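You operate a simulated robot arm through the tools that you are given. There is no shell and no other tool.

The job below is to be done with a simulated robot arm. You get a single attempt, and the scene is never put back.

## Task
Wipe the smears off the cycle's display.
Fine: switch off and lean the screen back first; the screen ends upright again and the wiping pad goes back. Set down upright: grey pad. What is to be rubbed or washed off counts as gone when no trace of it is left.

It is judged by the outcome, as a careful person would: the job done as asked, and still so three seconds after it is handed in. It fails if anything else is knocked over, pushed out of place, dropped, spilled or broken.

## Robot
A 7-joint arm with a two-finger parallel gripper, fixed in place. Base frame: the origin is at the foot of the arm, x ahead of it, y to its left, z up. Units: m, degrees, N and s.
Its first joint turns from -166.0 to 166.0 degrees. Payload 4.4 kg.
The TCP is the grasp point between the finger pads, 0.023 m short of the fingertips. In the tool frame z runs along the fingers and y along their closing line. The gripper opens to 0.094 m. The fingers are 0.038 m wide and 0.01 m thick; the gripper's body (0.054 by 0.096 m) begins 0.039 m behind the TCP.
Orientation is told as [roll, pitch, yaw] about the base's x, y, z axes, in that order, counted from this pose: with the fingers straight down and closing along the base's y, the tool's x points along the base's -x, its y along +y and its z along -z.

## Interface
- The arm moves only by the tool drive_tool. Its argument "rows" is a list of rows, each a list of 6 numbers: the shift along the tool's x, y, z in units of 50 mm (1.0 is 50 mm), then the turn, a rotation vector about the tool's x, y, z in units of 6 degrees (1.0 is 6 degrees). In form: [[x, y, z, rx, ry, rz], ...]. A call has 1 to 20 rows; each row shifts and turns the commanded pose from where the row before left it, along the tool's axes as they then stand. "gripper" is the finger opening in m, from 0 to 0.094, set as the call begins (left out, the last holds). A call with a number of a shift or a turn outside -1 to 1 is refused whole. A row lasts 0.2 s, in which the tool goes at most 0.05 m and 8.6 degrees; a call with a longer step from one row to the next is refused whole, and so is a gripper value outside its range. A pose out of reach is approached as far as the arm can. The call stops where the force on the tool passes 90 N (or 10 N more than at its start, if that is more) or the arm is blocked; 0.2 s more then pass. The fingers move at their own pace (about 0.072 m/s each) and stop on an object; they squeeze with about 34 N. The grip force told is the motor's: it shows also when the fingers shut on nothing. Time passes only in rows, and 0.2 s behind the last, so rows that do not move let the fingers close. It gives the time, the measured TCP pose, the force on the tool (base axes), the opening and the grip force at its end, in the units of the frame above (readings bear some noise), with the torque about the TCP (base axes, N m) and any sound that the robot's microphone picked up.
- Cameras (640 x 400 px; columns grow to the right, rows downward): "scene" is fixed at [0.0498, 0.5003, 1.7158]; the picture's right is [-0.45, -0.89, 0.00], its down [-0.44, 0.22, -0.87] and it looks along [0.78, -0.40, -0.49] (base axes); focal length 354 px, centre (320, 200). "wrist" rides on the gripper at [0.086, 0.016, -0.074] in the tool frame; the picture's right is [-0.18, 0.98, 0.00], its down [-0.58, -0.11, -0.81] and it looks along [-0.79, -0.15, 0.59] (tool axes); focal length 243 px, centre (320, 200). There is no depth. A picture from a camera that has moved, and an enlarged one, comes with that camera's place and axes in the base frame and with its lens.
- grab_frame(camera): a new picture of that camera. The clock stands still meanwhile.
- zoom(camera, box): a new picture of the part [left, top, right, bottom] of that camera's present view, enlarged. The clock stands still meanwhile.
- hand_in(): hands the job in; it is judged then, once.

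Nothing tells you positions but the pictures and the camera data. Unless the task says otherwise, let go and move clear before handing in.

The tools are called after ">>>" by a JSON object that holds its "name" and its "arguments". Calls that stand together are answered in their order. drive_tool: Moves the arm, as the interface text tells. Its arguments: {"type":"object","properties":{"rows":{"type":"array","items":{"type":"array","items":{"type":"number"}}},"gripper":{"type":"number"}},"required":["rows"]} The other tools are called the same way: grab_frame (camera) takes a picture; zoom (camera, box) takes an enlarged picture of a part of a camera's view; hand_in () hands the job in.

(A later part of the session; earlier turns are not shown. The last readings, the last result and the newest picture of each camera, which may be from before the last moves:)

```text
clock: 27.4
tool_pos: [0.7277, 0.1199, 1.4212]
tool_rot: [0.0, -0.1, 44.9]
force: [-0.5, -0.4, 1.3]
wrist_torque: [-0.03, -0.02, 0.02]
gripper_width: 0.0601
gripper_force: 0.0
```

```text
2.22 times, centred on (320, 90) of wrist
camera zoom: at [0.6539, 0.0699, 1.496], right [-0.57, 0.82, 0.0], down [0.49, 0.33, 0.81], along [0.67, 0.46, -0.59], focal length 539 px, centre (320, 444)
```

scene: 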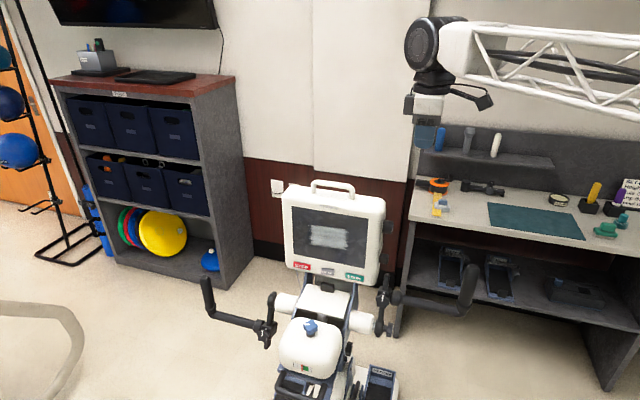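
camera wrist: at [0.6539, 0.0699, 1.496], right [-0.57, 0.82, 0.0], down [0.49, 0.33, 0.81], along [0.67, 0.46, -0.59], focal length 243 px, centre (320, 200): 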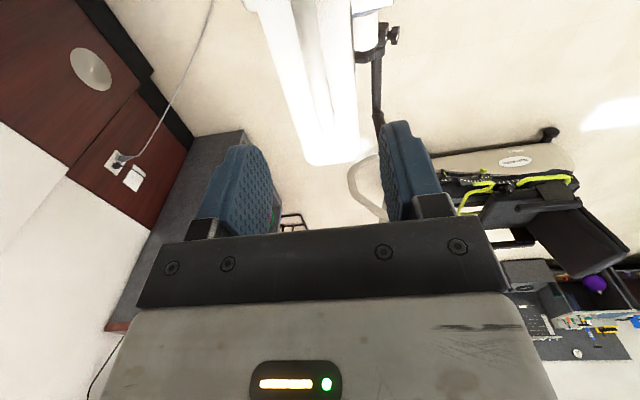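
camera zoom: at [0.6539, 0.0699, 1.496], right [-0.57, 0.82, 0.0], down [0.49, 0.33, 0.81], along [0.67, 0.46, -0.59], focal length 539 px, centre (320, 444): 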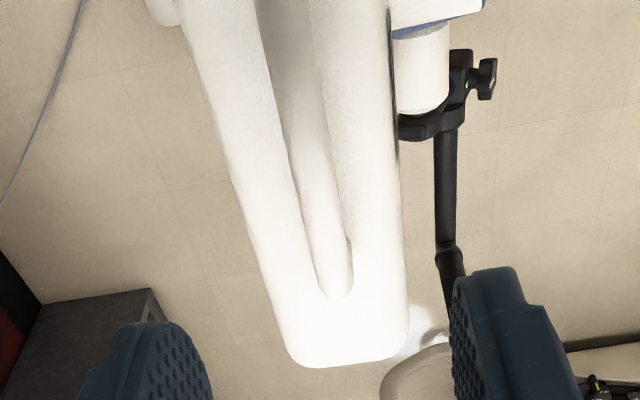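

The bar is centred between the open fingers. Lowering so that the bar sits between the pads, without touching the case top.

>>> {"name": "drive_tool", "arguments": {"rows": [[0, -0.04, 0.36, 0, 0, 0], [0, 0, 0.36, 0, 0, 0], [0, 0, 0.36, 0, 0, 0], [0, 0, 0.36, 0, 0, 0], [0, 0, 0.36, 0, 0, 0], [0, 0, 0.14, 0, 0, 0]], "gripper": 0.05}}

>>> {"name": "zoom", "arguments": {"camera": "scene", "box": [275, 140, 395, 230]}}

>>> {"name": "zoom", "arguments": {"camera": "wrist", "box": [200, 0, 440, 240]}}

```text
clock: 28.8
tool_pos: [0.7299, 0.1166, 1.3233]
tool_rot: [0.0, 0.0, 45.0]
force: [0.2, -0.5, 0.3]
wrist_torque: [-0.02, -0.02, 0.04]
gripper_width: 0.0498
gripper_force: 0.1
```

```text
4.44 times, centred on (335, 185) of scene
camera zoom: at [0.0498, 0.5003, 1.7158], right [-0.45, -0.89, 0.0], down [-0.44, 0.22, -0.87], along [0.78, -0.4, -0.49], focal length 1576 px, centre (253, 267)
```

zoom: 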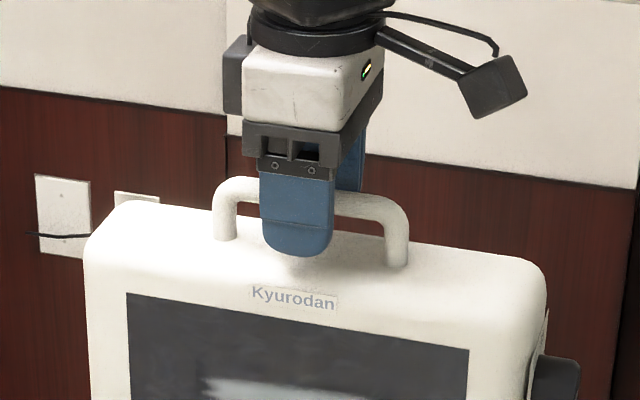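

```text
1.67 times, centred on (320, 120) of wrist
camera zoom: at [0.6557, 0.0676, 1.3985], right [-0.57, 0.82, 0.0], down [0.49, 0.33, 0.81], along [0.67, 0.46, -0.59], focal length 404 px, centre (320, 333)
```

zoom: 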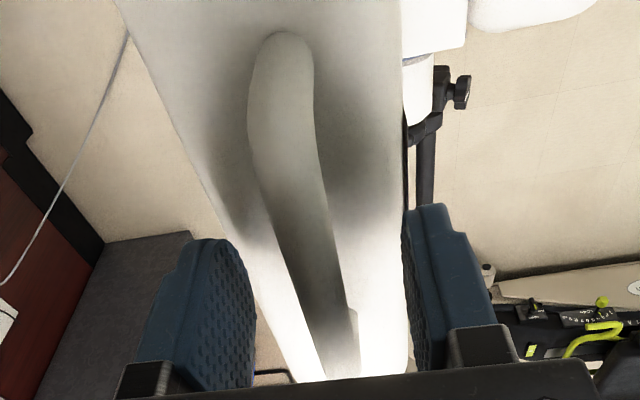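

The bar is straddled. I'll narrow the fingers to cage the bar loosely, then start leaning the screen back along an arc in small steps.

>>> {"name": "drive_tool", "arguments": {"rows": [[0, 0, 0, 0, 0, 0], [0, 0, 0, 0, 0, 0], [0, -0.2745, 0.0072, -0.5, 0, 0], [0, -0.2745, 0.0072, -0.5, 0, 0], [0, -0.2745, 0.0072, -0.5, 0, 0]], "gripper": 0.018}}

>>> {"name": "zoom", "arguments": {"camera": "scene", "box": [260, 150, 420, 290]}}

>>> {"name": "zoom", "arguments": {"camera": "wrist", "box": [200, 0, 440, 240]}}

```text
clock: 30.0
tool_pos: [0.7593, 0.0861, 1.3214]
tool_rot: [9.0, 0.0, 45.0]
force: [-3.2, 2.6, 1.3]
wrist_torque: [0.06, -0.04, -0.01]
gripper_width: 0.0199
gripper_force: 2.5
```

```text
2.86 times, centred on (340, 220) of scene
camera zoom: at [0.0498, 0.5003, 1.7158], right [-0.45, -0.89, 0.0], down [-0.44, 0.22, -0.87], along [0.78, -0.4, -0.49], focal length 1013 px, centre (263, 143)
```

zoom: 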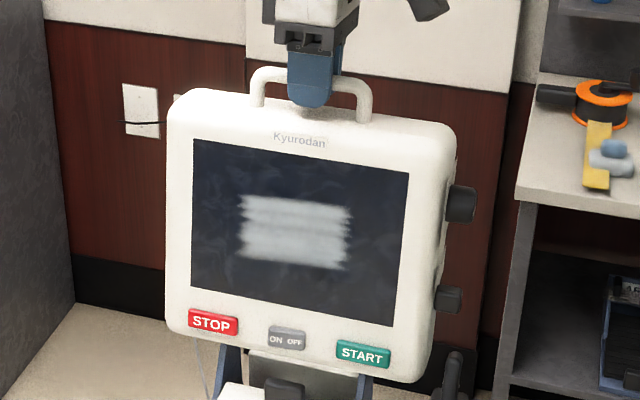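

```text
1.67 times, centred on (320, 120) of wrist
camera zoom: at [0.6944, 0.0294, 1.3971], right [-0.56, 0.82, 0.15], down [0.58, 0.25, 0.78], along [0.6, 0.52, -0.61], focal length 404 px, centre (320, 333)
```

zoom: 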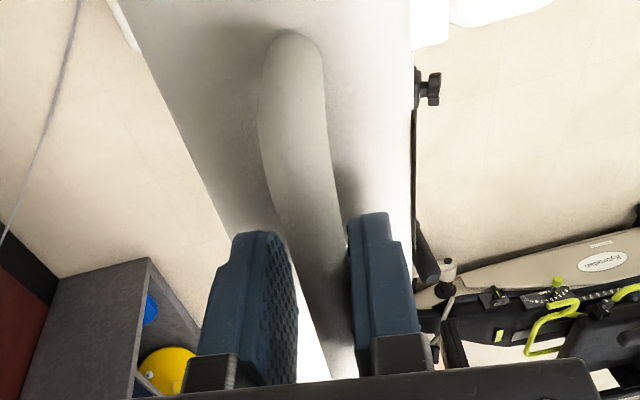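

The screen is leaning smoothly with only about 4 N. Continuing the arc.

>>> {"name": "drive_tool", "arguments": {"rows": [[0, -0.2745, 0.0072, -0.5, 0, 0], [0, -0.2745, 0.0072, -0.5, 0, 0], [0, -0.2745, 0.0072, -0.5, 0, 0]]}}

>>> {"name": "drive_tool", "arguments": {"rows": [[0, -0.2745, 0.0072, -0.5, 0, 0], [0, -0.2745, 0.0072, -0.5, 0, 0]]}}

>>> {"name": "zoom", "arguments": {"camera": "scene", "box": [260, 150, 420, 290]}}

>>> {"name": "zoom", "arguments": {"camera": "wrist", "box": [200, 0, 440, 240]}}

```text
clock: 30.8
tool_pos: [0.7869, 0.0578, 1.3113]
tool_rot: [17.9, 0.0, 45.1]
force: [-1.0, 1.1, -0.2]
wrist_torque: [-0.03, 0.02, 0.09]
gripper_width: 0.0191
gripper_force: 1.4
```

```text
clock: 31.4
tool_pos: [0.8046, 0.0406, 1.3013]
tool_rot: [24.1, 0.0, 45.0]
force: [-2.1, 1.0, 0.7]
wrist_torque: [-0.01, -0.01, -0.05]
gripper_width: 0.019
gripper_force: 1.5
```

```text
2.86 times, centred on (340, 220) of scene
camera zoom: at [0.0498, 0.5003, 1.7158], right [-0.45, -0.89, 0.0], down [-0.44, 0.22, -0.87], along [0.78, -0.4, -0.49], focal length 1013 px, centre (263, 143)
```

zoom: 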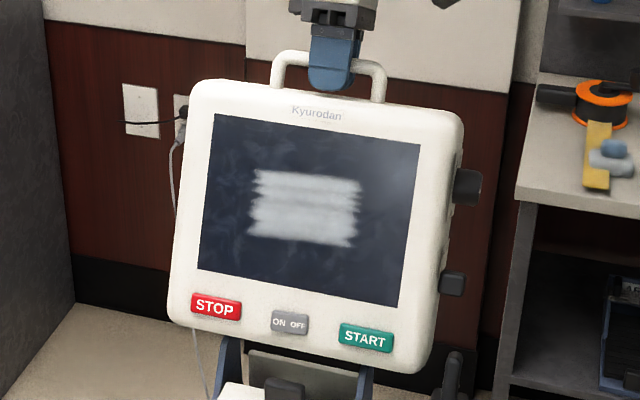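

```text
1.67 times, centred on (320, 120) of wrist
camera zoom: at [0.7541, -0.0316, 1.3765], right [-0.51, 0.76, 0.4], down [0.71, 0.11, 0.69], along [0.49, 0.64, -0.6], focal length 404 px, centre (320, 333)
```

zoom: 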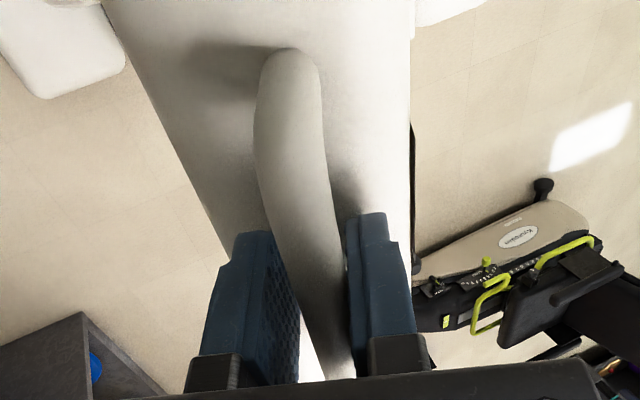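

Leaned about 24° with negligible force. I'll go a little further.

>>> {"name": "drive_tool", "arguments": {"rows": [[0, -0.2745, 0.0072, -0.5, 0, 0], [0, -0.2745, 0.0072, -0.5, 0, 0]]}}

>>> {"name": "drive_tool", "arguments": {"rows": [[0, -0.2745, 0.0072, -0.5, 0, 0], [0, -0.2745, 0.0072, -0.5, 0, 0]]}}

>>> {"name": "zoom", "arguments": {"camera": "scene", "box": [260, 150, 420, 290]}}

>>> {"name": "zoom", "arguments": {"camera": "wrist", "box": [200, 0, 440, 240]}}

```text
clock: 32.0
tool_pos: [0.8225, 0.0213, 1.2893]
tool_rot: [30.0, 0.0, 45.1]
force: [-0.4, 0.0, -0.2]
wrist_torque: [0.03, -0.03, -0.02]
gripper_width: 0.0181
gripper_force: 0.0
```

```text
clock: 32.6
tool_pos: [0.8391, 0.0043, 1.2737]
tool_rot: [36.0, 0.0, 45.1]
force: [7.7, -3.0, 5.8]
wrist_torque: [-0.14, -0.25, 0.01]
gripper_width: 0.0199
gripper_force: 2.2
```

```text
2.86 times, centred on (340, 220) of scene
camera zoom: at [0.0498, 0.5003, 1.7158], right [-0.45, -0.89, 0.0], down [-0.44, 0.22, -0.87], along [0.78, -0.4, -0.49], focal length 1013 px, centre (263, 143)
```

zoom: 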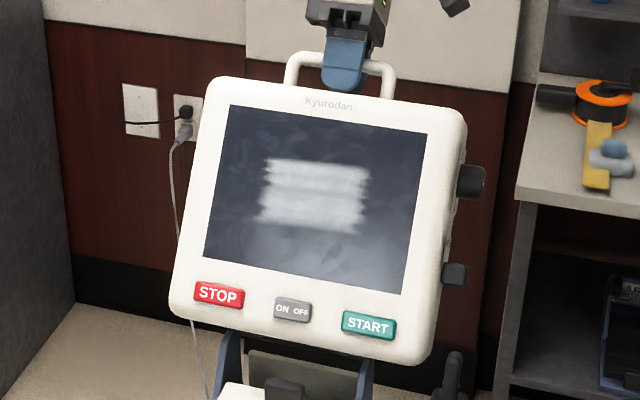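

```text
1.67 times, centred on (320, 120) of wrist
camera zoom: at [0.7985, -0.0769, 1.345], right [-0.43, 0.69, 0.58], down [0.81, 0.01, 0.59], along [0.4, 0.72, -0.57], focal length 404 px, centre (320, 333)
```

zoom: 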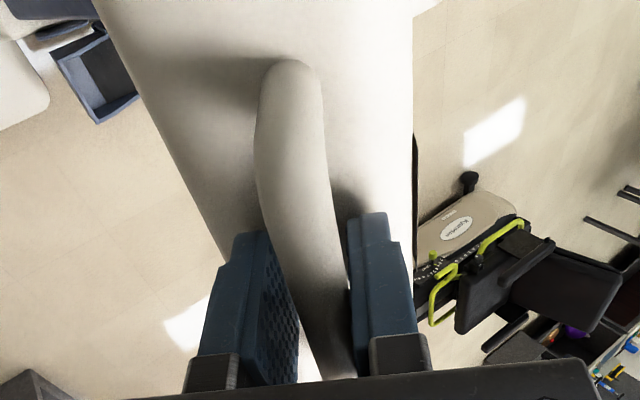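

Leaned about 36°; a small outward force suggests the fingertips are now touching the case top. I'll ease the fingers outward a few millimetres and check.

>>> {"name": "drive_tool", "arguments": {"rows": [[0, 0, -0.1, 0, 0, 0], [0, 0, -0.06, 0, 0, 0]]}}

```text
clock: 33.2
tool_pos: [0.8421, 0.0023, 1.2802]
tool_rot: [36.0, 0.0, 45.0]
force: [-0.2, -0.7, 0.0]
wrist_torque: [0.0, 0.01, 0.0]
gripper_width: 0.0179
gripper_force: 0.1
```

No residual force now. I'll open the cage slightly to see whether the screen holds by itself.

>>> {"name": "drive_tool", "arguments": {"rows": [[0, 0, 0, 0, 0, 0], [0, 0, 0, 0, 0, 0], [0, 0, 0, 0, 0, 0]], "gripper": 0.035}}

>>> {"name": "zoom", "arguments": {"camera": "scene", "box": [260, 150, 420, 290]}}

>>> {"name": "zoom", "arguments": {"camera": "wrist", "box": [200, 0, 440, 240]}}

```text
clock: 34.0
tool_pos: [0.8422, 0.0022, 1.28]
tool_rot: [36.0, 0.0, 45.0]
force: [0.5, 0.2, 0.4]
wrist_torque: [0.03, 0.02, 0.01]
gripper_width: 0.0351
gripper_force: 0.1
```

```text
2.86 times, centred on (340, 220) of scene
camera zoom: at [0.0498, 0.5003, 1.7158], right [-0.45, -0.89, 0.0], down [-0.44, 0.22, -0.87], along [0.78, -0.4, -0.49], focal length 1013 px, centre (263, 143)
```

zoom: 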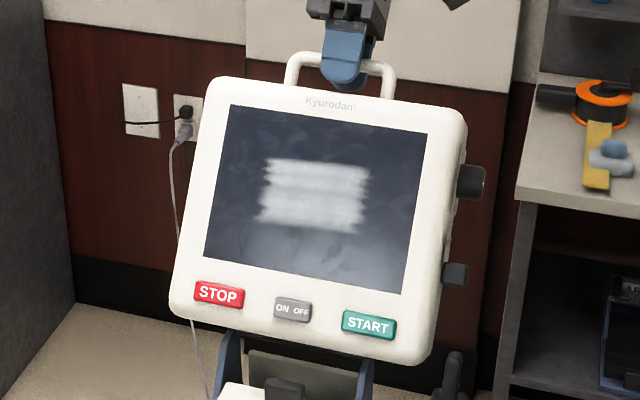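

```text
1.67 times, centred on (320, 120) of wrist
camera zoom: at [0.8019, -0.0795, 1.3504], right [-0.43, 0.69, 0.58], down [0.81, 0.01, 0.59], along [0.4, 0.72, -0.57], focal length 404 px, centre (320, 333)
```

zoom: 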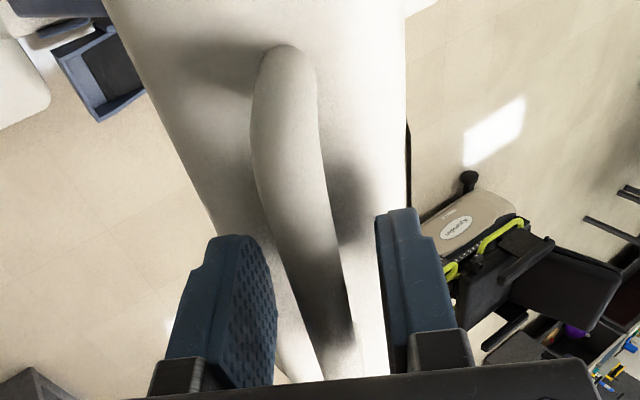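

The screen holds by itself. Since wiping will press on it, I'd like it near its backstop, so I'll lean it a bit more in small steps, watching the force.

>>> {"name": "drive_tool", "arguments": {"rows": [[0, 0, 0, 0, 0, 0], [0, 0, 0, 0, 0, 0], [0, -0.2745, -0.008, -0.5, 0, 0]], "gripper": 0.018}}

>>> {"name": "drive_tool", "arguments": {"rows": [[0, -0.2745, -0.008, -0.5, 0, 0]]}}

>>> {"name": "zoom", "arguments": {"camera": "scene", "box": [260, 150, 420, 290]}}

```text
clock: 34.8
tool_pos: [0.8506, -0.0058, 1.2728]
tool_rot: [39.0, 0.0, 45.1]
force: [0.2, 0.0, -1.3]
wrist_torque: [0.0, -0.01, -0.03]
gripper_width: 0.0177
gripper_force: 0.1
```

```text
clock: 35.2
tool_pos: [0.8559, -0.0126, 1.2641]
tool_rot: [42.1, -0.1, 45.1]
force: [-4.6, 4.7, 4.1]
wrist_torque: [-0.05, 0.0, -0.12]
gripper_width: 0.0213
gripper_force: 4.4
```

```text
2.86 times, centred on (340, 220) of scene
camera zoom: at [0.0498, 0.5003, 1.7158], right [-0.45, -0.89, 0.0], down [-0.44, 0.22, -0.87], along [0.78, -0.4, -0.49], focal length 1013 px, centre (263, 143)
```

zoom: 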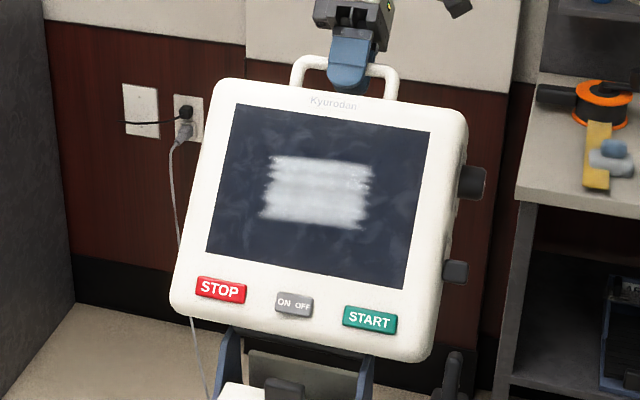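

>>> {"name": "drive_tool", "arguments": {"rows": [[0, -0.2, -0.006, -0.37, 0, 0]]}}

>>> {"name": "zoom", "arguments": {"camera": "scene", "box": [260, 150, 420, 290]}}

```text
clock: 35.6
tool_pos: [0.8613, -0.0165, 1.2579]
tool_rot: [44.1, -0.1, 45.2]
force: [-28.8, 28.6, 20.3]
wrist_torque: [-0.45, -0.04, 0.0]
gripper_width: 0.037
gripper_force: 21.4
```

```text
2.86 times, centred on (340, 220) of scene
camera zoom: at [0.0498, 0.5003, 1.7158], right [-0.45, -0.89, 0.0], down [-0.44, 0.22, -0.87], along [0.78, -0.4, -0.49], focal length 1013 px, centre (263, 143)
```

zoom: 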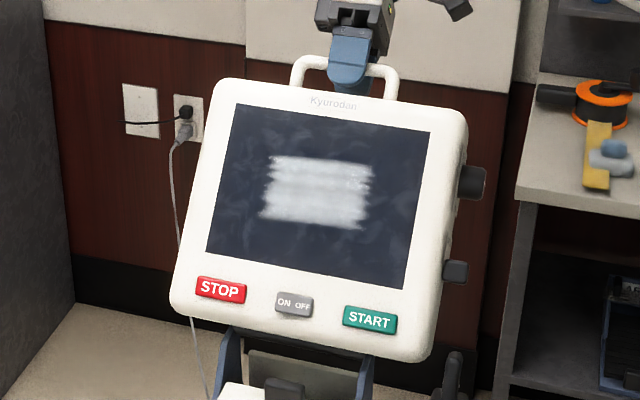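

That's the backstop. I'll ease back, open the fingers and withdraw along the tool axis, then look at the leaned screen.

>>> {"name": "drive_tool", "arguments": {"rows": [[0, 0.2, 0, 0.37, 0, 0], [0, 0.1, 0, 0.2, 0, 0]]}}

>>> {"name": "drive_tool", "arguments": {"rows": [[0, 0, 0, 0, 0, 0], [0, 0, 0, 0, 0, 0], [0, 0, -0.3, 0, 0, 0], [0, 0, -0.6, 0, 0, 0], [0, 0, -0.9, 0, 0, 0], [0, 0, -0.9, 0, 0, 0]], "gripper": 0.055}}

>>> {"name": "grab_frame", "arguments": {"camera": "wrist"}}

>>> {"name": "zoom", "arguments": {"camera": "scene", "box": [260, 120, 420, 290]}}

```text
clock: 36.2
tool_pos: [0.8546, -0.0115, 1.2656]
tool_rot: [40.9, 0.2, 45.1]
force: [-0.5, -0.3, -0.6]
wrist_torque: [0.0, -0.01, 0.01]
gripper_width: 0.0182
gripper_force: 0.0
```

```text
clock: 37.6
tool_pos: [0.9008, -0.0581, 1.3381]
tool_rot: [41.1, 0.1, 45.0]
force: [-0.3, 1.0, -1.8]
wrist_torque: [0.05, 0.05, 0.02]
gripper_width: 0.0552
gripper_force: 0.1
out of reach, approached as far as the arm can: row 6
```

```text
taken
camera wrist: at [0.8656, -0.1453, 1.4064], right [-0.39, 0.66, 0.65], down [0.85, -0.02, 0.53], along [0.36, 0.75, -0.55], focal length 243 px, centre (320, 200)
```

wrist: 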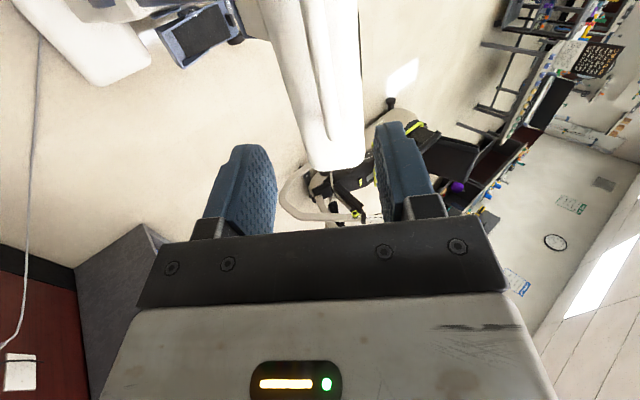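

```text
2.35 times, centred on (340, 205) of scene
camera zoom: at [0.0498, 0.5003, 1.7158], right [-0.45, -0.89, 0.0], down [-0.44, 0.22, -0.87], along [0.78, -0.4, -0.49], focal length 834 px, centre (273, 188)
```

zoom: 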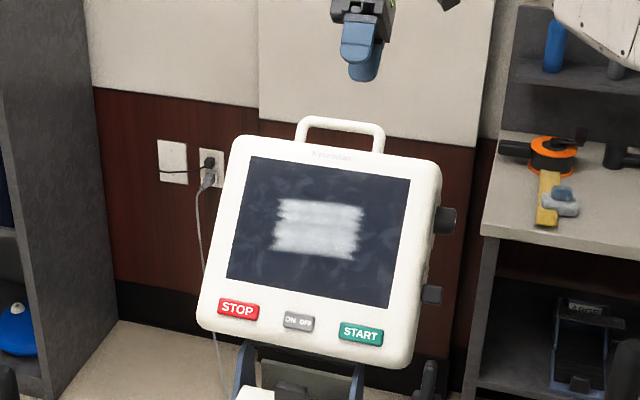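

The screen rests at its backstop (about 40° back) and holds. Refining the numbers puts the pad's knob at about (1.06, -0.65, 0.90) – far out, so I'll need a tilted grasp. I'll straighten the tool, turn it back to the -45° heading, and test the reach well above the bench.

>>> {"name": "drive_tool", "arguments": {"rows": [[0, 0.3, 0, 0.976, 0, 0], [0, 0.3, 0, 0.976, 0, 0], [0, 0.3, -0.3, 0.976, 0, 0], [0, 0.3, -0.3, 0.976, 0, 0], [0, 0.3, -0.5, 0.976, 0, 0], [0, 0, -0.5, 0.976, 0, 0], [0, 0, -0.5, 0.976, 0, 0]]}}

>>> {"name": "drive_tool", "arguments": {"rows": [[0, 0, 0, 0, 0, 1], [0, 0, 0, 0, 0, 1], [0, 0, 0, 0, 0, 1], [0, 0, 0, 0, 0, 1], [0, 0, 0, 0, 0, 1], [0, 0, 0, 0, 0, 1], [0, 0, 0, 0, 0, 1], [0, 0, 0, 0, 0, 1], [0, 0, 0, 0, 0, 1], [0, 0, 0, 0, 0, 1], [0, 0, 0, 0, 0, 1], [0, 0, 0, 0, 0, 1], [0, 0, 0, 0, 0, 1], [0, 0, 0, 0, 0, 1], [0, 0, 0, 0, 0, 1]], "gripper": 0.09}}

>>> {"name": "grab_frame", "arguments": {"camera": "scene"}}

>>> {"name": "grab_frame", "arguments": {"camera": "wrist"}}

```text
clock: 39.2
tool_pos: [0.8768, -0.0307, 1.4782]
tool_rot: [-0.3, 0.1, 45.1]
force: [0.2, -0.4, 0.5]
wrist_torque: [-0.02, 0.05, 0.04]
gripper_width: 0.055
gripper_force: 0.1
```

```text
clock: 42.4
tool_pos: [0.876, -0.0313, 1.4794]
tool_rot: [-0.1, -0.2, -45.0]
force: [-0.3, 0.5, 0.5]
wrist_torque: [0.01, 0.0, -0.01]
gripper_width: 0.09
gripper_force: 0.0
```

```text
taken
```

scene: 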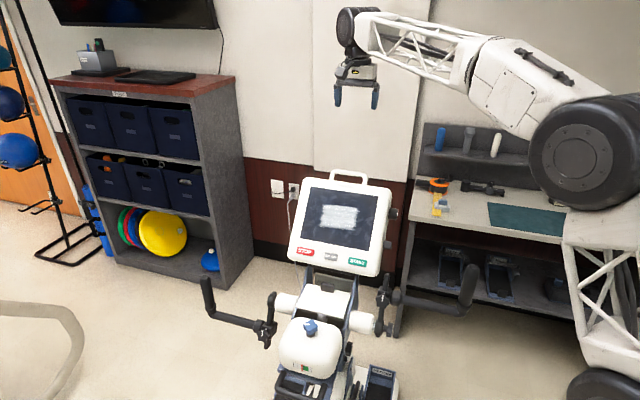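

```text
taken
camera wrist: at [0.8252, 0.0422, 1.5538], right [0.83, 0.56, 0.0], down [0.33, -0.49, 0.81], along [0.46, -0.67, -0.59], focal length 243 px, centre (320, 200)
```

wrist: 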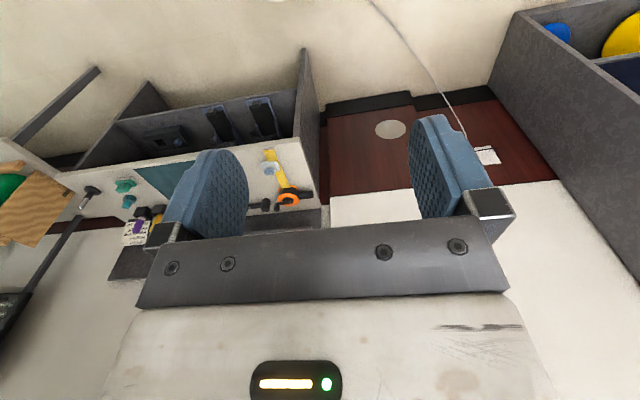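

The elbow is out to the right with the arm clear of things. The pad is visible between the fingers, so I'll zoom on it to refine the fix.

>>> {"name": "zoom", "arguments": {"camera": "wrist", "box": [240, 130, 340, 220]}}

>>> {"name": "zoom", "arguments": {"camera": "scene", "box": [420, 170, 470, 225]}}

```text
4.44 times, centred on (290, 175) of wrist
camera zoom: at [0.8252, 0.0422, 1.5538], right [0.83, 0.56, 0.0], down [0.33, -0.49, 0.81], along [0.46, -0.67, -0.59], focal length 1078 px, centre (453, 311)
```

zoom: 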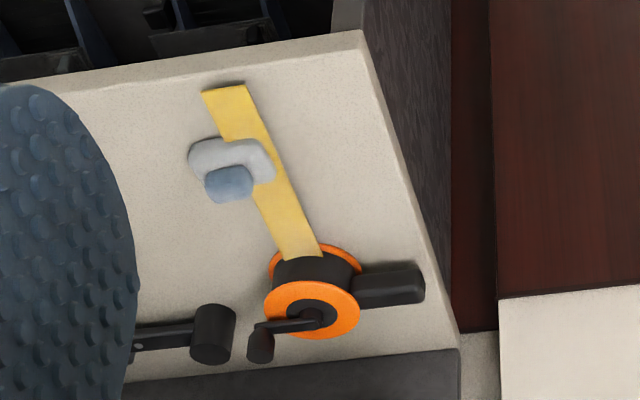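

```text
7.27 times, centred on (445, 198) of scene
camera zoom: at [0.0498, 0.5003, 1.7158], right [-0.45, -0.89, 0.0], down [-0.44, 0.22, -0.87], along [0.78, -0.4, -0.49], focal length 2578 px, centre (-589, 218)
```

zoom: 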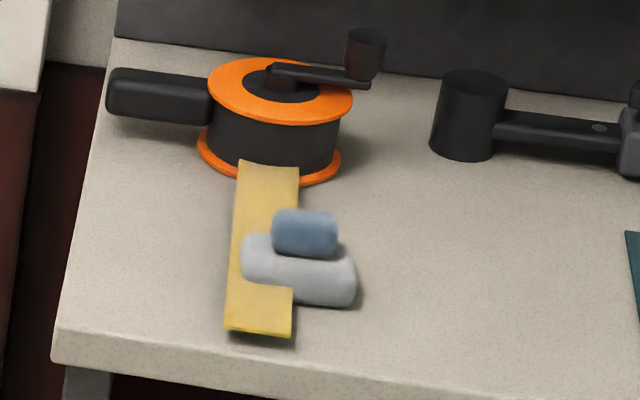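

The fix is consistent from both cameras: pad knob centre at (1.061, -0.653, 0.900), bench top about z 0.865. I'll swing toward it with the tool tilted 45° outward, staying high to test reach.

>>> {"name": "drive_tool", "arguments": {"rows": [[0, -0.7725, 0, 0, -0.9375, 0], [0, -0.7725, 0, 0, -0.9375, 0], [0, -0.7725, 0, 0, -0.9375, 0], [0, -0.7725, 0, 0, -0.9375, 0], [0, -0.7725, 0, 0, -0.9375, 0], [0, -0.7725, 0, 0, -0.9375, 0], [0, -0.7725, 0, 0, -0.9375, 0], [0, -0.7725, 0, 0, -0.9375, 0]]}}

>>> {"name": "drive_tool", "arguments": {"rows": [[-0.183, 0, 0.831, 0, 0, 0], [-0.183, 0, 0.831, 0, 0, 0], [-0.183, 0, 0.831, 0, 0, 0], [-0.183, 0, 0.831, 0, 0, 0], [-0.183, 0, 0.831, 0, 0, 0], [-0.183, 0, 0.831, 0, 0, 0], [-0.183, 0, 0.831, 0, 0, 0], [-0.183, 0, 0.831, 0, 0, 0]]}}

>>> {"name": "grab_frame", "arguments": {"camera": "wrist"}}

>>> {"name": "grab_frame", "arguments": {"camera": "scene"}}

```text
clock: 44.2
tool_pos: [0.6589, -0.2502, 1.4795]
tool_rot: [0.0, -45.2, -44.9]
force: [-0.1, 0.7, 0.4]
wrist_torque: [0.0, -0.01, 0.02]
gripper_width: 0.0901
gripper_force: 0.0
```

```text
clock: 46.0
tool_pos: [0.8625, -0.4536, 1.2981]
tool_rot: [0.1, -45.3, -45.0]
force: [0.6, 0.0, 1.6]
wrist_torque: [0.01, 0.02, 0.02]
gripper_width: 0.0899
gripper_force: 0.0
```

```text
taken
camera wrist: at [0.7922, -0.3601, 1.2898], right [0.79, 0.6, 0.13], down [-0.19, 0.04, 0.98], along [0.59, -0.8, 0.15], focal length 243 px, centre (320, 200)
```

wrist: 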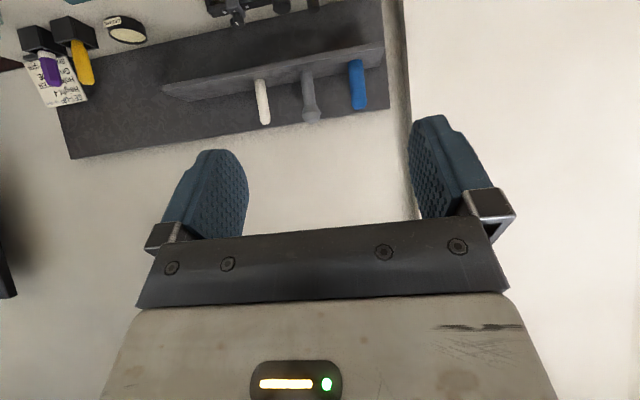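

```text
taken
```

scene: 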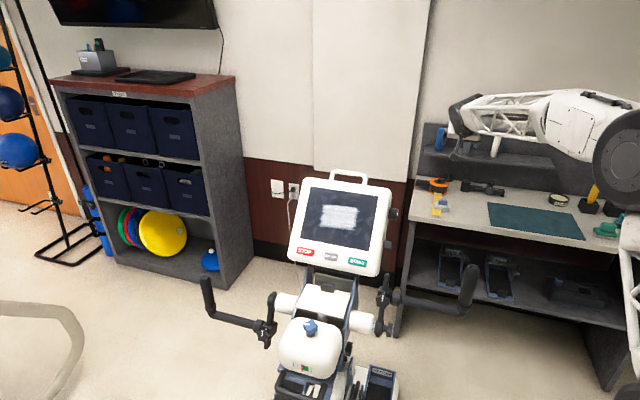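

The arm reached there without trouble. Continuing down toward the pad to a pre-grasp position, still about 20 cm away.

>>> {"name": "drive_tool", "arguments": {"rows": [[0.278, 0, 0.891, 0, 0, 0], [0.278, 0, 0.891, 0, 0, 0], [0.278, 0, 0.891, 0, 0, 0], [0.278, 0, 0.891, 0, 0, 0], [0.278, 0, 0.891, 0, 0, 0], [0.278, 0, 0.891, 0, 0, 0]]}}

>>> {"name": "grab_frame", "arguments": {"camera": "wrist"}}

>>> {"name": "grab_frame", "arguments": {"camera": "scene"}}

```text
clock: 47.4
tool_pos: [0.954, -0.5458, 1.0502]
tool_rot: [0.1, -45.3, -45.0]
force: [0.2, -0.6, 0.8]
wrist_torque: [0.0, 0.04, 0.01]
gripper_width: 0.09
gripper_force: 0.1
```

```text
taken
camera wrist: at [0.8844, -0.4544, 1.0421], right [0.79, 0.6, 0.13], down [-0.19, 0.04, 0.98], along [0.59, -0.8, 0.15], focal length 243 px, centre (320, 200)
```

wrist: 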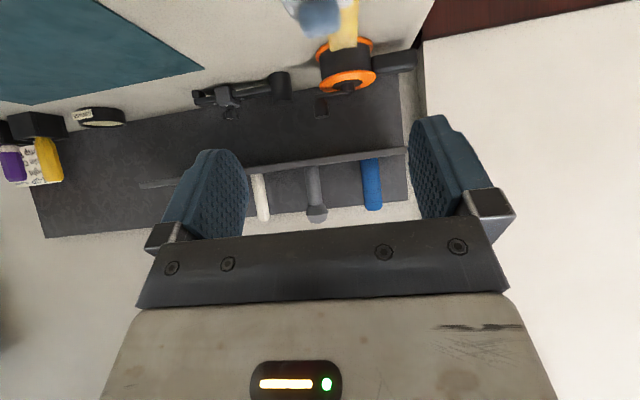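

```text
taken
```

scene: 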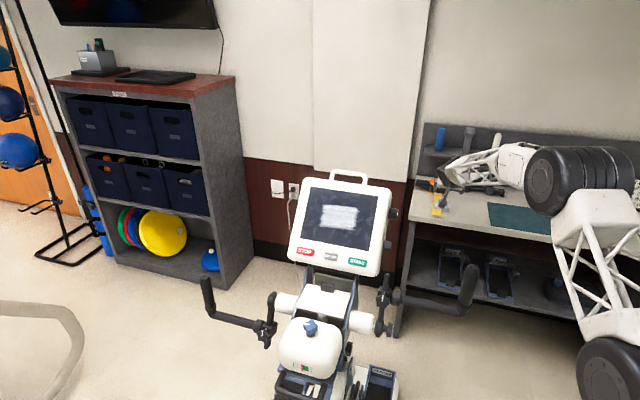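

Reach holds out here (1.10 m from the base). I'll reduce the tilt a little to get the pad into the wrist view and study it close up.

>>> {"name": "drive_tool", "arguments": {"rows": [[0, 0, 0, 0, 1, 0], [0, 0, 0, 0, 1, 0], [0, 0, 0, 0, 0.5, 0]]}}

>>> {"name": "grab_frame", "arguments": {"camera": "wrist"}}

>>> {"name": "zoom", "arguments": {"camera": "wrist", "box": [260, 0, 400, 110]}}

```text
clock: 48.2
tool_pos: [0.9539, -0.546, 1.0508]
tool_rot: [-0.1, -30.1, -44.8]
force: [0.4, -0.7, 1.1]
wrist_torque: [0.07, 0.0, 0.01]
gripper_width: 0.0902
gripper_force: 0.0
```

```text
taken
camera wrist: at [0.8848, -0.4547, 1.0714], right [0.81, 0.58, 0.09], down [-0.01, -0.15, 0.99], along [0.59, -0.8, -0.11], focal length 243 px, centre (320, 200)
```

wrist: 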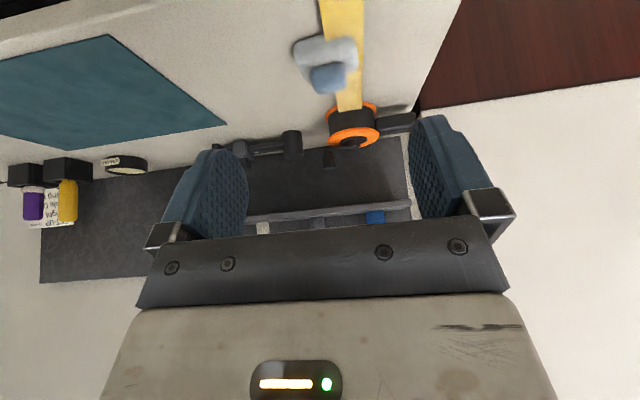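

```text
3.64 times, centred on (330, 55) of wrist
camera zoom: at [0.8848, -0.4547, 1.0714], right [0.81, 0.58, 0.09], down [-0.01, -0.15, 0.99], along [0.59, -0.8, -0.11], focal length 882 px, centre (284, 727)
```

zoom: 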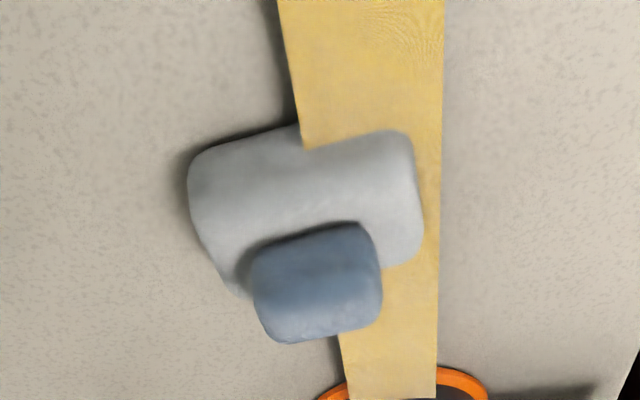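

I can now see the pad (grey base, blue knob) well. The yellow strip runs alongside/under it, so I want a closer look at how they overlap.

>>> {"name": "zoom", "arguments": {"camera": "wrist", "box": [285, 20, 375, 110]}}

>>> {"name": "zoom", "arguments": {"camera": "scene", "box": [424, 184, 456, 220]}}

>>> {"name": "zoom", "arguments": {"camera": "wrist", "box": [290, 0, 440, 150]}}

```text
4.44 times, centred on (330, 65) of wrist
camera zoom: at [0.8848, -0.4547, 1.0714], right [0.81, 0.58, 0.09], down [-0.01, -0.15, 0.99], along [0.59, -0.8, -0.11], focal length 1078 px, centre (276, 800)
```

zoom: 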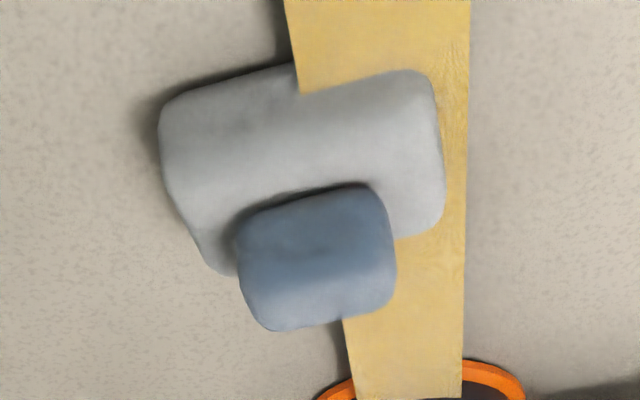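

```text
11.11 times, centred on (440, 202) of scene
camera zoom: at [0.0498, 0.5003, 1.7158], right [-0.45, -0.89, 0.0], down [-0.44, 0.22, -0.87], along [0.78, -0.4, -0.49], focal length 3939 px, centre (-1013, 178)
```

zoom: 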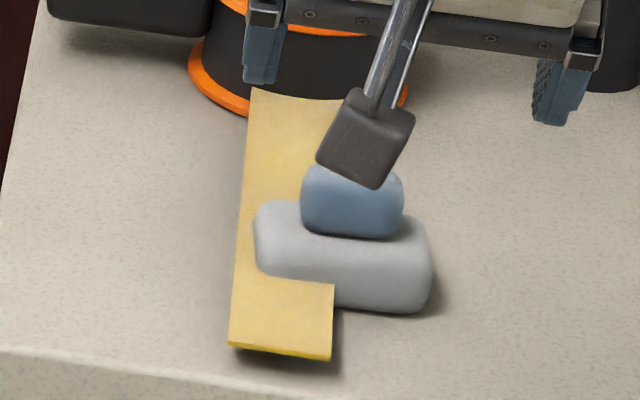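

```text
2.67 times, centred on (365, 75) of wrist
camera zoom: at [0.8848, -0.4547, 1.0714], right [0.81, 0.58, 0.09], down [-0.01, -0.15, 0.99], along [0.59, -0.8, -0.11], focal length 647 px, centre (200, 533)
```

zoom: 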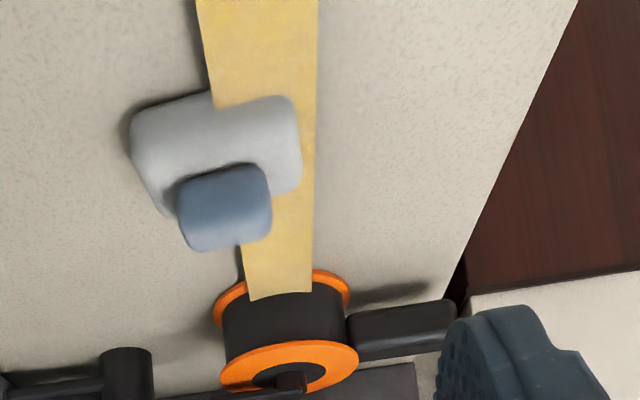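

The pad's base is roughly 75 × 45 mm with a 40 mm wide knob, aligned along the bench; the strip overlaps it only on one side. I'll approach to a pre-grasp point about 8 cm off along the tool axis at 30° tilt and see if it's still reachable.

>>> {"name": "drive_tool", "arguments": {"rows": [[-0.32, 0, 0.555, 0, 0, 0], [-0.32, 0, 0.555, 0, 0, 0], [-0.32, 0, 0.555, 0, 0, 0], [-0.32, 0, 0.555, 0, 0, 0]]}}

>>> {"name": "grab_frame", "arguments": {"camera": "wrist"}}

>>> {"name": "zoom", "arguments": {"camera": "scene", "box": [400, 150, 520, 230]}}

```text
clock: 49.2
tool_pos: [1.0332, -0.6243, 0.9865]
tool_rot: [0.0, -30.3, -45.0]
force: [0.8, 0.8, 0.9]
wrist_torque: [0.01, 0.06, -0.03]
gripper_width: 0.0897
gripper_force: 0.0
```

```text
taken
camera wrist: at [0.9642, -0.5331, 1.0082], right [0.81, 0.58, 0.09], down [-0.01, -0.15, 0.99], along [0.59, -0.8, -0.11], focal length 243 px, centre (320, 200)
```

wrist: 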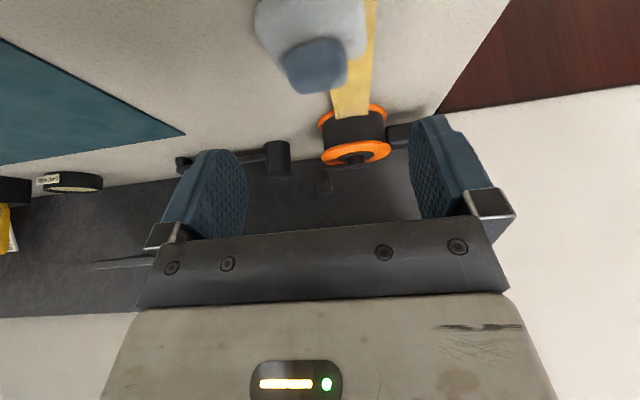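

```text
5.00 times, centred on (460, 190) of scene
camera zoom: at [0.0498, 0.5003, 1.7158], right [-0.45, -0.89, 0.0], down [-0.44, 0.22, -0.87], along [0.78, -0.4, -0.49], focal length 1772 px, centre (-380, 250)
```

zoom: 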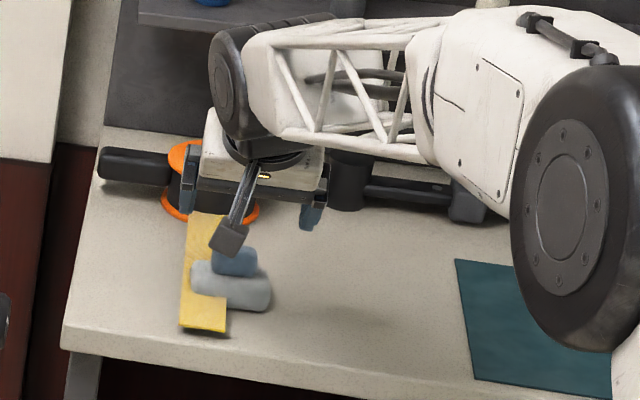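

>>> {"name": "zoom", "arguments": {"camera": "wrist", "box": [230, 0, 400, 120]}}

```text
3.33 times, centred on (315, 60) of wrist
camera zoom: at [0.9642, -0.5331, 1.0082], right [0.81, 0.58, 0.09], down [-0.01, -0.15, 0.99], along [0.59, -0.8, -0.11], focal length 809 px, centre (337, 667)
```

zoom: 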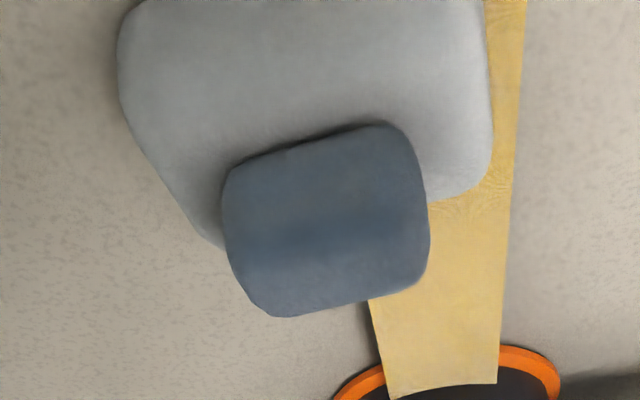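

The closer view confirms the knob: centre (f 1.212, u 0.288), z about 0.89–0.91, 42 mm wide, with the base top just under it. The fingers are centred on it, so I'll advance slowly along the tool axis.

>>> {"name": "drive_tool", "arguments": {"rows": [[0.0035, -0.01, 0.195, 0, 0, 0], [0.0035, 0, 0.195, 0, 0, 0], [0.0035, 0, 0.195, 0, 0, 0], [0.0035, 0, 0.195, 0, 0, 0], [0.0035, 0, 0.195, 0, 0, 0], [0.0035, 0, 0.195, 0, 0, 0]]}}

>>> {"name": "grab_frame", "arguments": {"camera": "wrist"}}

>>> {"name": "zoom", "arguments": {"camera": "scene", "box": [410, 160, 490, 220]}}

```text
clock: 50.6
tool_pos: [1.0513, -0.6433, 0.9362]
tool_rot: [0.0, -30.3, -44.9]
force: [0.1, 0.2, 0.3]
wrist_torque: [-0.03, -0.02, 0.0]
gripper_width: 0.0898
gripper_force: 0.0
```

```text
taken
camera wrist: at [0.9832, -0.5528, 0.9566], right [0.81, 0.58, 0.09], down [-0.01, -0.15, 0.99], along [0.59, -0.8, -0.11], focal length 243 px, centre (320, 200)
```

wrist: 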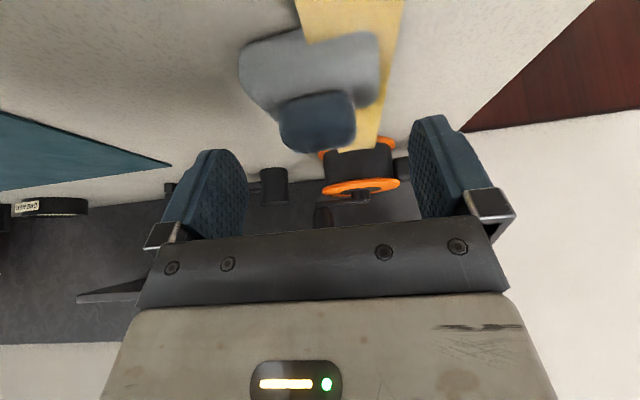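

```text
6.67 times, centred on (450, 190) of scene
camera zoom: at [0.0498, 0.5003, 1.7158], right [-0.45, -0.89, 0.0], down [-0.44, 0.22, -0.87], along [0.78, -0.4, -0.49], focal length 2363 px, centre (-547, 267)
```

zoom: 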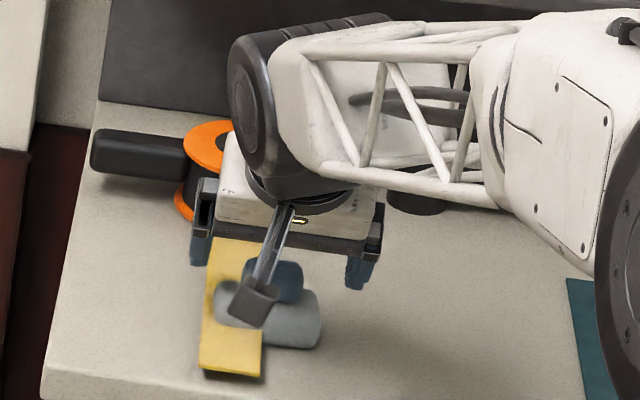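

>>> {"name": "drive_tool", "arguments": {"rows": [[0, 0, 0.14, 0, 0, 0], [0, 0, 0.14, 0, 0, 0], [0, 0, 0.12, 0, 0, 0]]}}

>>> {"name": "grab_frame", "arguments": {"camera": "wrist"}}

>>> {"name": "zoom", "arguments": {"camera": "wrist", "box": [160, 20, 460, 240]}}

```text
clock: 51.4
tool_pos: [1.0588, -0.6517, 0.9177]
tool_rot: [0.0, -30.2, -45.1]
force: [-0.6, 0.2, -0.2]
wrist_torque: [-0.01, 0.01, -0.01]
gripper_width: 0.0902
gripper_force: 0.0
```

```text
taken
camera wrist: at [0.9904, -0.56, 0.9389], right [0.81, 0.58, 0.09], down [-0.01, -0.15, 0.99], along [0.59, -0.8, -0.11], focal length 243 px, centre (320, 200)
```

wrist: 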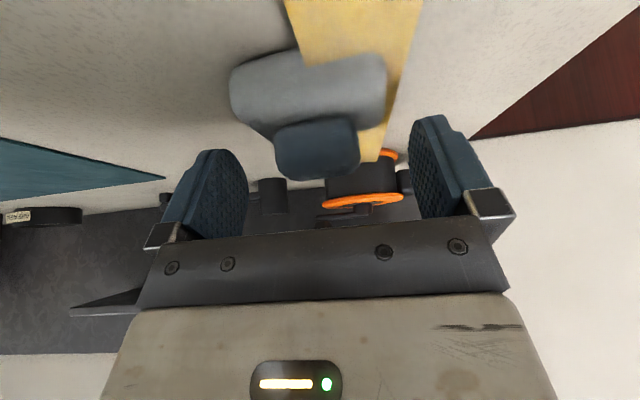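

```text
1.82 times, centred on (310, 130) of wrist
camera zoom: at [0.9904, -0.56, 0.9389], right [0.81, 0.58, 0.09], down [-0.01, -0.15, 0.99], along [0.59, -0.8, -0.11], focal length 441 px, centre (338, 327)
```

zoom: 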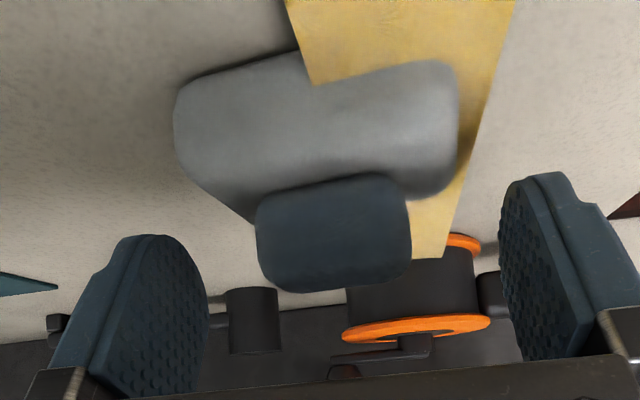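

The knob is right between the pads, no contact force. Closing on it.

>>> {"name": "drive_tool", "arguments": {"rows": [[0, 0, 0, 0, 0, 0], [0, 0, 0, 0, 0, 0], [0, 0, 0, 0, 0, 0], [0, 0, 0, 0, 0, 0]], "gripper": 0.0}}

>>> {"name": "zoom", "arguments": {"camera": "wrist", "box": [160, 20, 460, 240]}}

```text
clock: 52.4
tool_pos: [1.0599, -0.6503, 0.9171]
tool_rot: [-0.1, -30.2, -45.0]
force: [2.0, 0.3, 5.0]
wrist_torque: [0.03, -0.04, 0.07]
gripper_width: 0.0388
gripper_force: 33.7
```

```text
1.82 times, centred on (310, 130) of wrist
camera zoom: at [0.9904, -0.5599, 0.9389], right [0.81, 0.58, 0.09], down [-0.01, -0.15, 0.99], along [0.59, -0.8, -0.11], focal length 441 px, centre (338, 327)
```

zoom: 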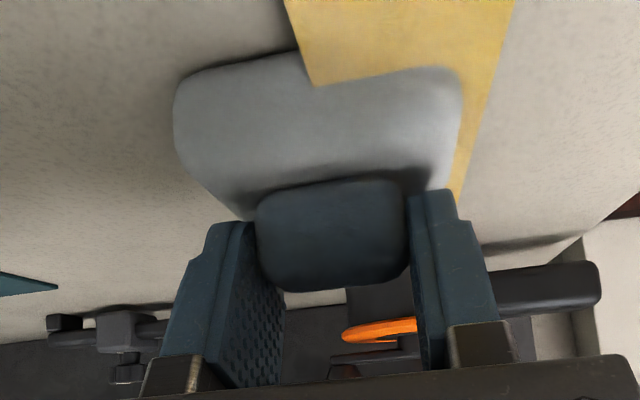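

Gripped (38.8 mm wide, 34 N). I note this pose for the return: TCP (1.060, -0.650, 0.917). Lifting straight up a little first.

>>> {"name": "drive_tool", "arguments": {"rows": [[-0.1, 0, -0.173, 0, 0, 0], [-0.2, 0, -0.346, 0, 0, 0], [-0.3, 0, -0.518, 0, 0, 0]]}}

>>> {"name": "grab_frame", "arguments": {"camera": "wrist"}}

>>> {"name": "zoom", "arguments": {"camera": "scene", "box": [410, 150, 490, 220]}}

```text
clock: 53.2
tool_pos: [1.0584, -0.65, 0.9754]
tool_rot: [0.0, -30.2, -45.0]
force: [-0.1, 0.5, -1.1]
wrist_torque: [0.01, -0.02, 0.01]
gripper_width: 0.0391
gripper_force: 33.8
```

```text
taken
camera wrist: at [0.9893, -0.5593, 0.9972], right [0.81, 0.58, 0.09], down [-0.01, -0.15, 0.99], along [0.59, -0.8, -0.11], focal length 243 px, centre (320, 200)
```

wrist: 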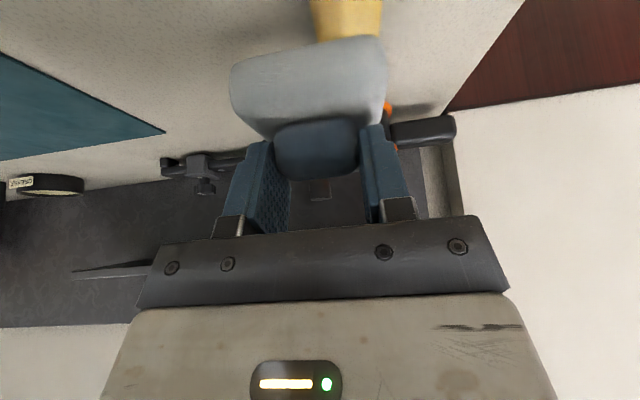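

```text
5.71 times, centred on (450, 185) of scene
camera zoom: at [0.0498, 0.5003, 1.7158], right [-0.45, -0.89, 0.0], down [-0.44, 0.22, -0.87], along [0.78, -0.4, -0.49], focal length 2026 px, centre (-423, 286)
```

zoom: 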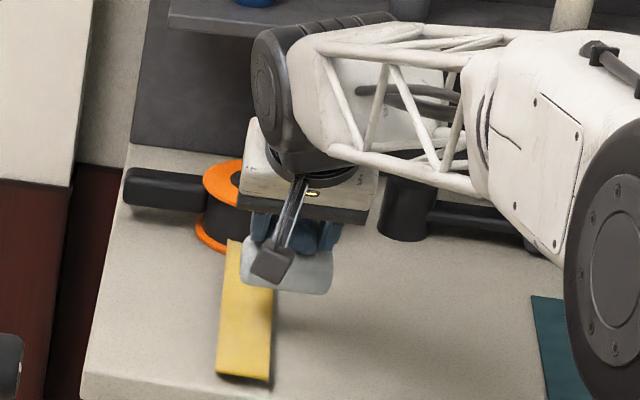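

The pad is up, level in the grip, and the strip stayed put. Now I'll retrace the path back and up, away from the bench.

>>> {"name": "drive_tool", "arguments": {"rows": [[0.157, 0, -0.843, 0, 0, 0], [0.157, 0, -0.843, 0, 0, 0], [0.157, 0, -0.843, 0, 0, 0], [0.157, 0, -0.843, 0, 0, 0], [0.157, 0, -0.843, 0, 0, 0], [0.157, 0, -0.843, 0, 0, 0], [0.157, 0, -0.843, 0, 0, 0], [0.157, 0, -0.843, 0, 0, 0], [0.157, 0, -0.843, 0, 0, 0], [0.157, 0, -0.843, 0, 0, 0], [0.41, 0, -0.753, 0, 0, 0], [0.41, 0, -0.753, 0, 0, 0], [0.41, 0, -0.753, 0, 0, 0], [0.41, 0, -0.753, 0, 0, 0], [0.41, 0, -0.753, 0, 0, 0], [0.41, 0, -0.753, 0, 0, 0], [0.41, 0, -0.753, 0, 0, 0], [0.41, 0, -0.753, 0, 0, 0], [0.41, 0, -0.753, 0, 0, 0]]}}

>>> {"name": "grab_frame", "arguments": {"camera": "wrist"}}

>>> {"name": "grab_frame", "arguments": {"camera": "scene"}}

```text
clock: 57.2
tool_pos: [0.6281, -0.2247, 1.5001]
tool_rot: [-0.1, -30.1, -44.8]
force: [-0.2, -0.3, 0.2]
wrist_torque: [-0.03, 0.02, 0.0]
gripper_width: 0.0392
gripper_force: 34.1
```

```text
taken
camera wrist: at [0.5593, -0.1325, 1.5218], right [0.81, 0.58, 0.09], down [-0.01, -0.15, 0.99], along [0.59, -0.8, -0.11], focal length 243 px, centre (320, 200)
```

wrist: 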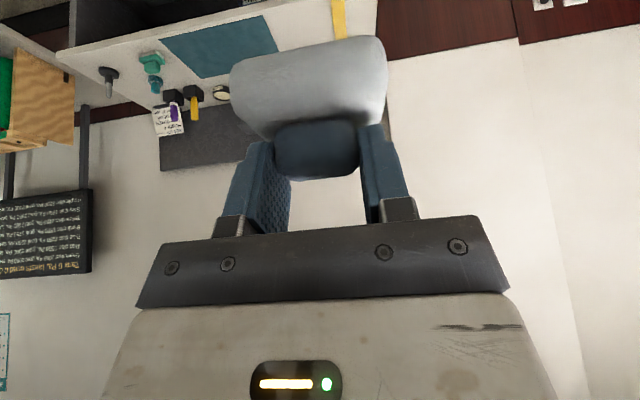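

```text
taken
```

scene: 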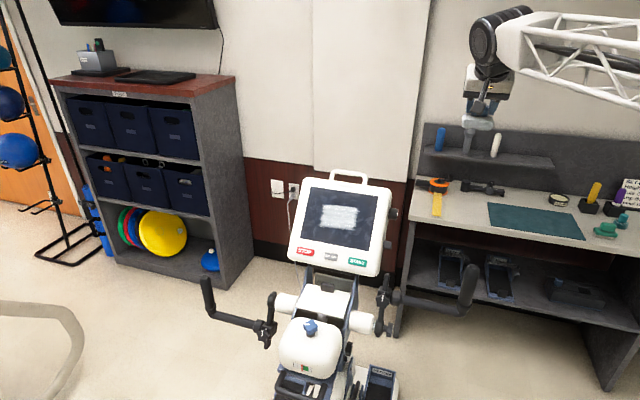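

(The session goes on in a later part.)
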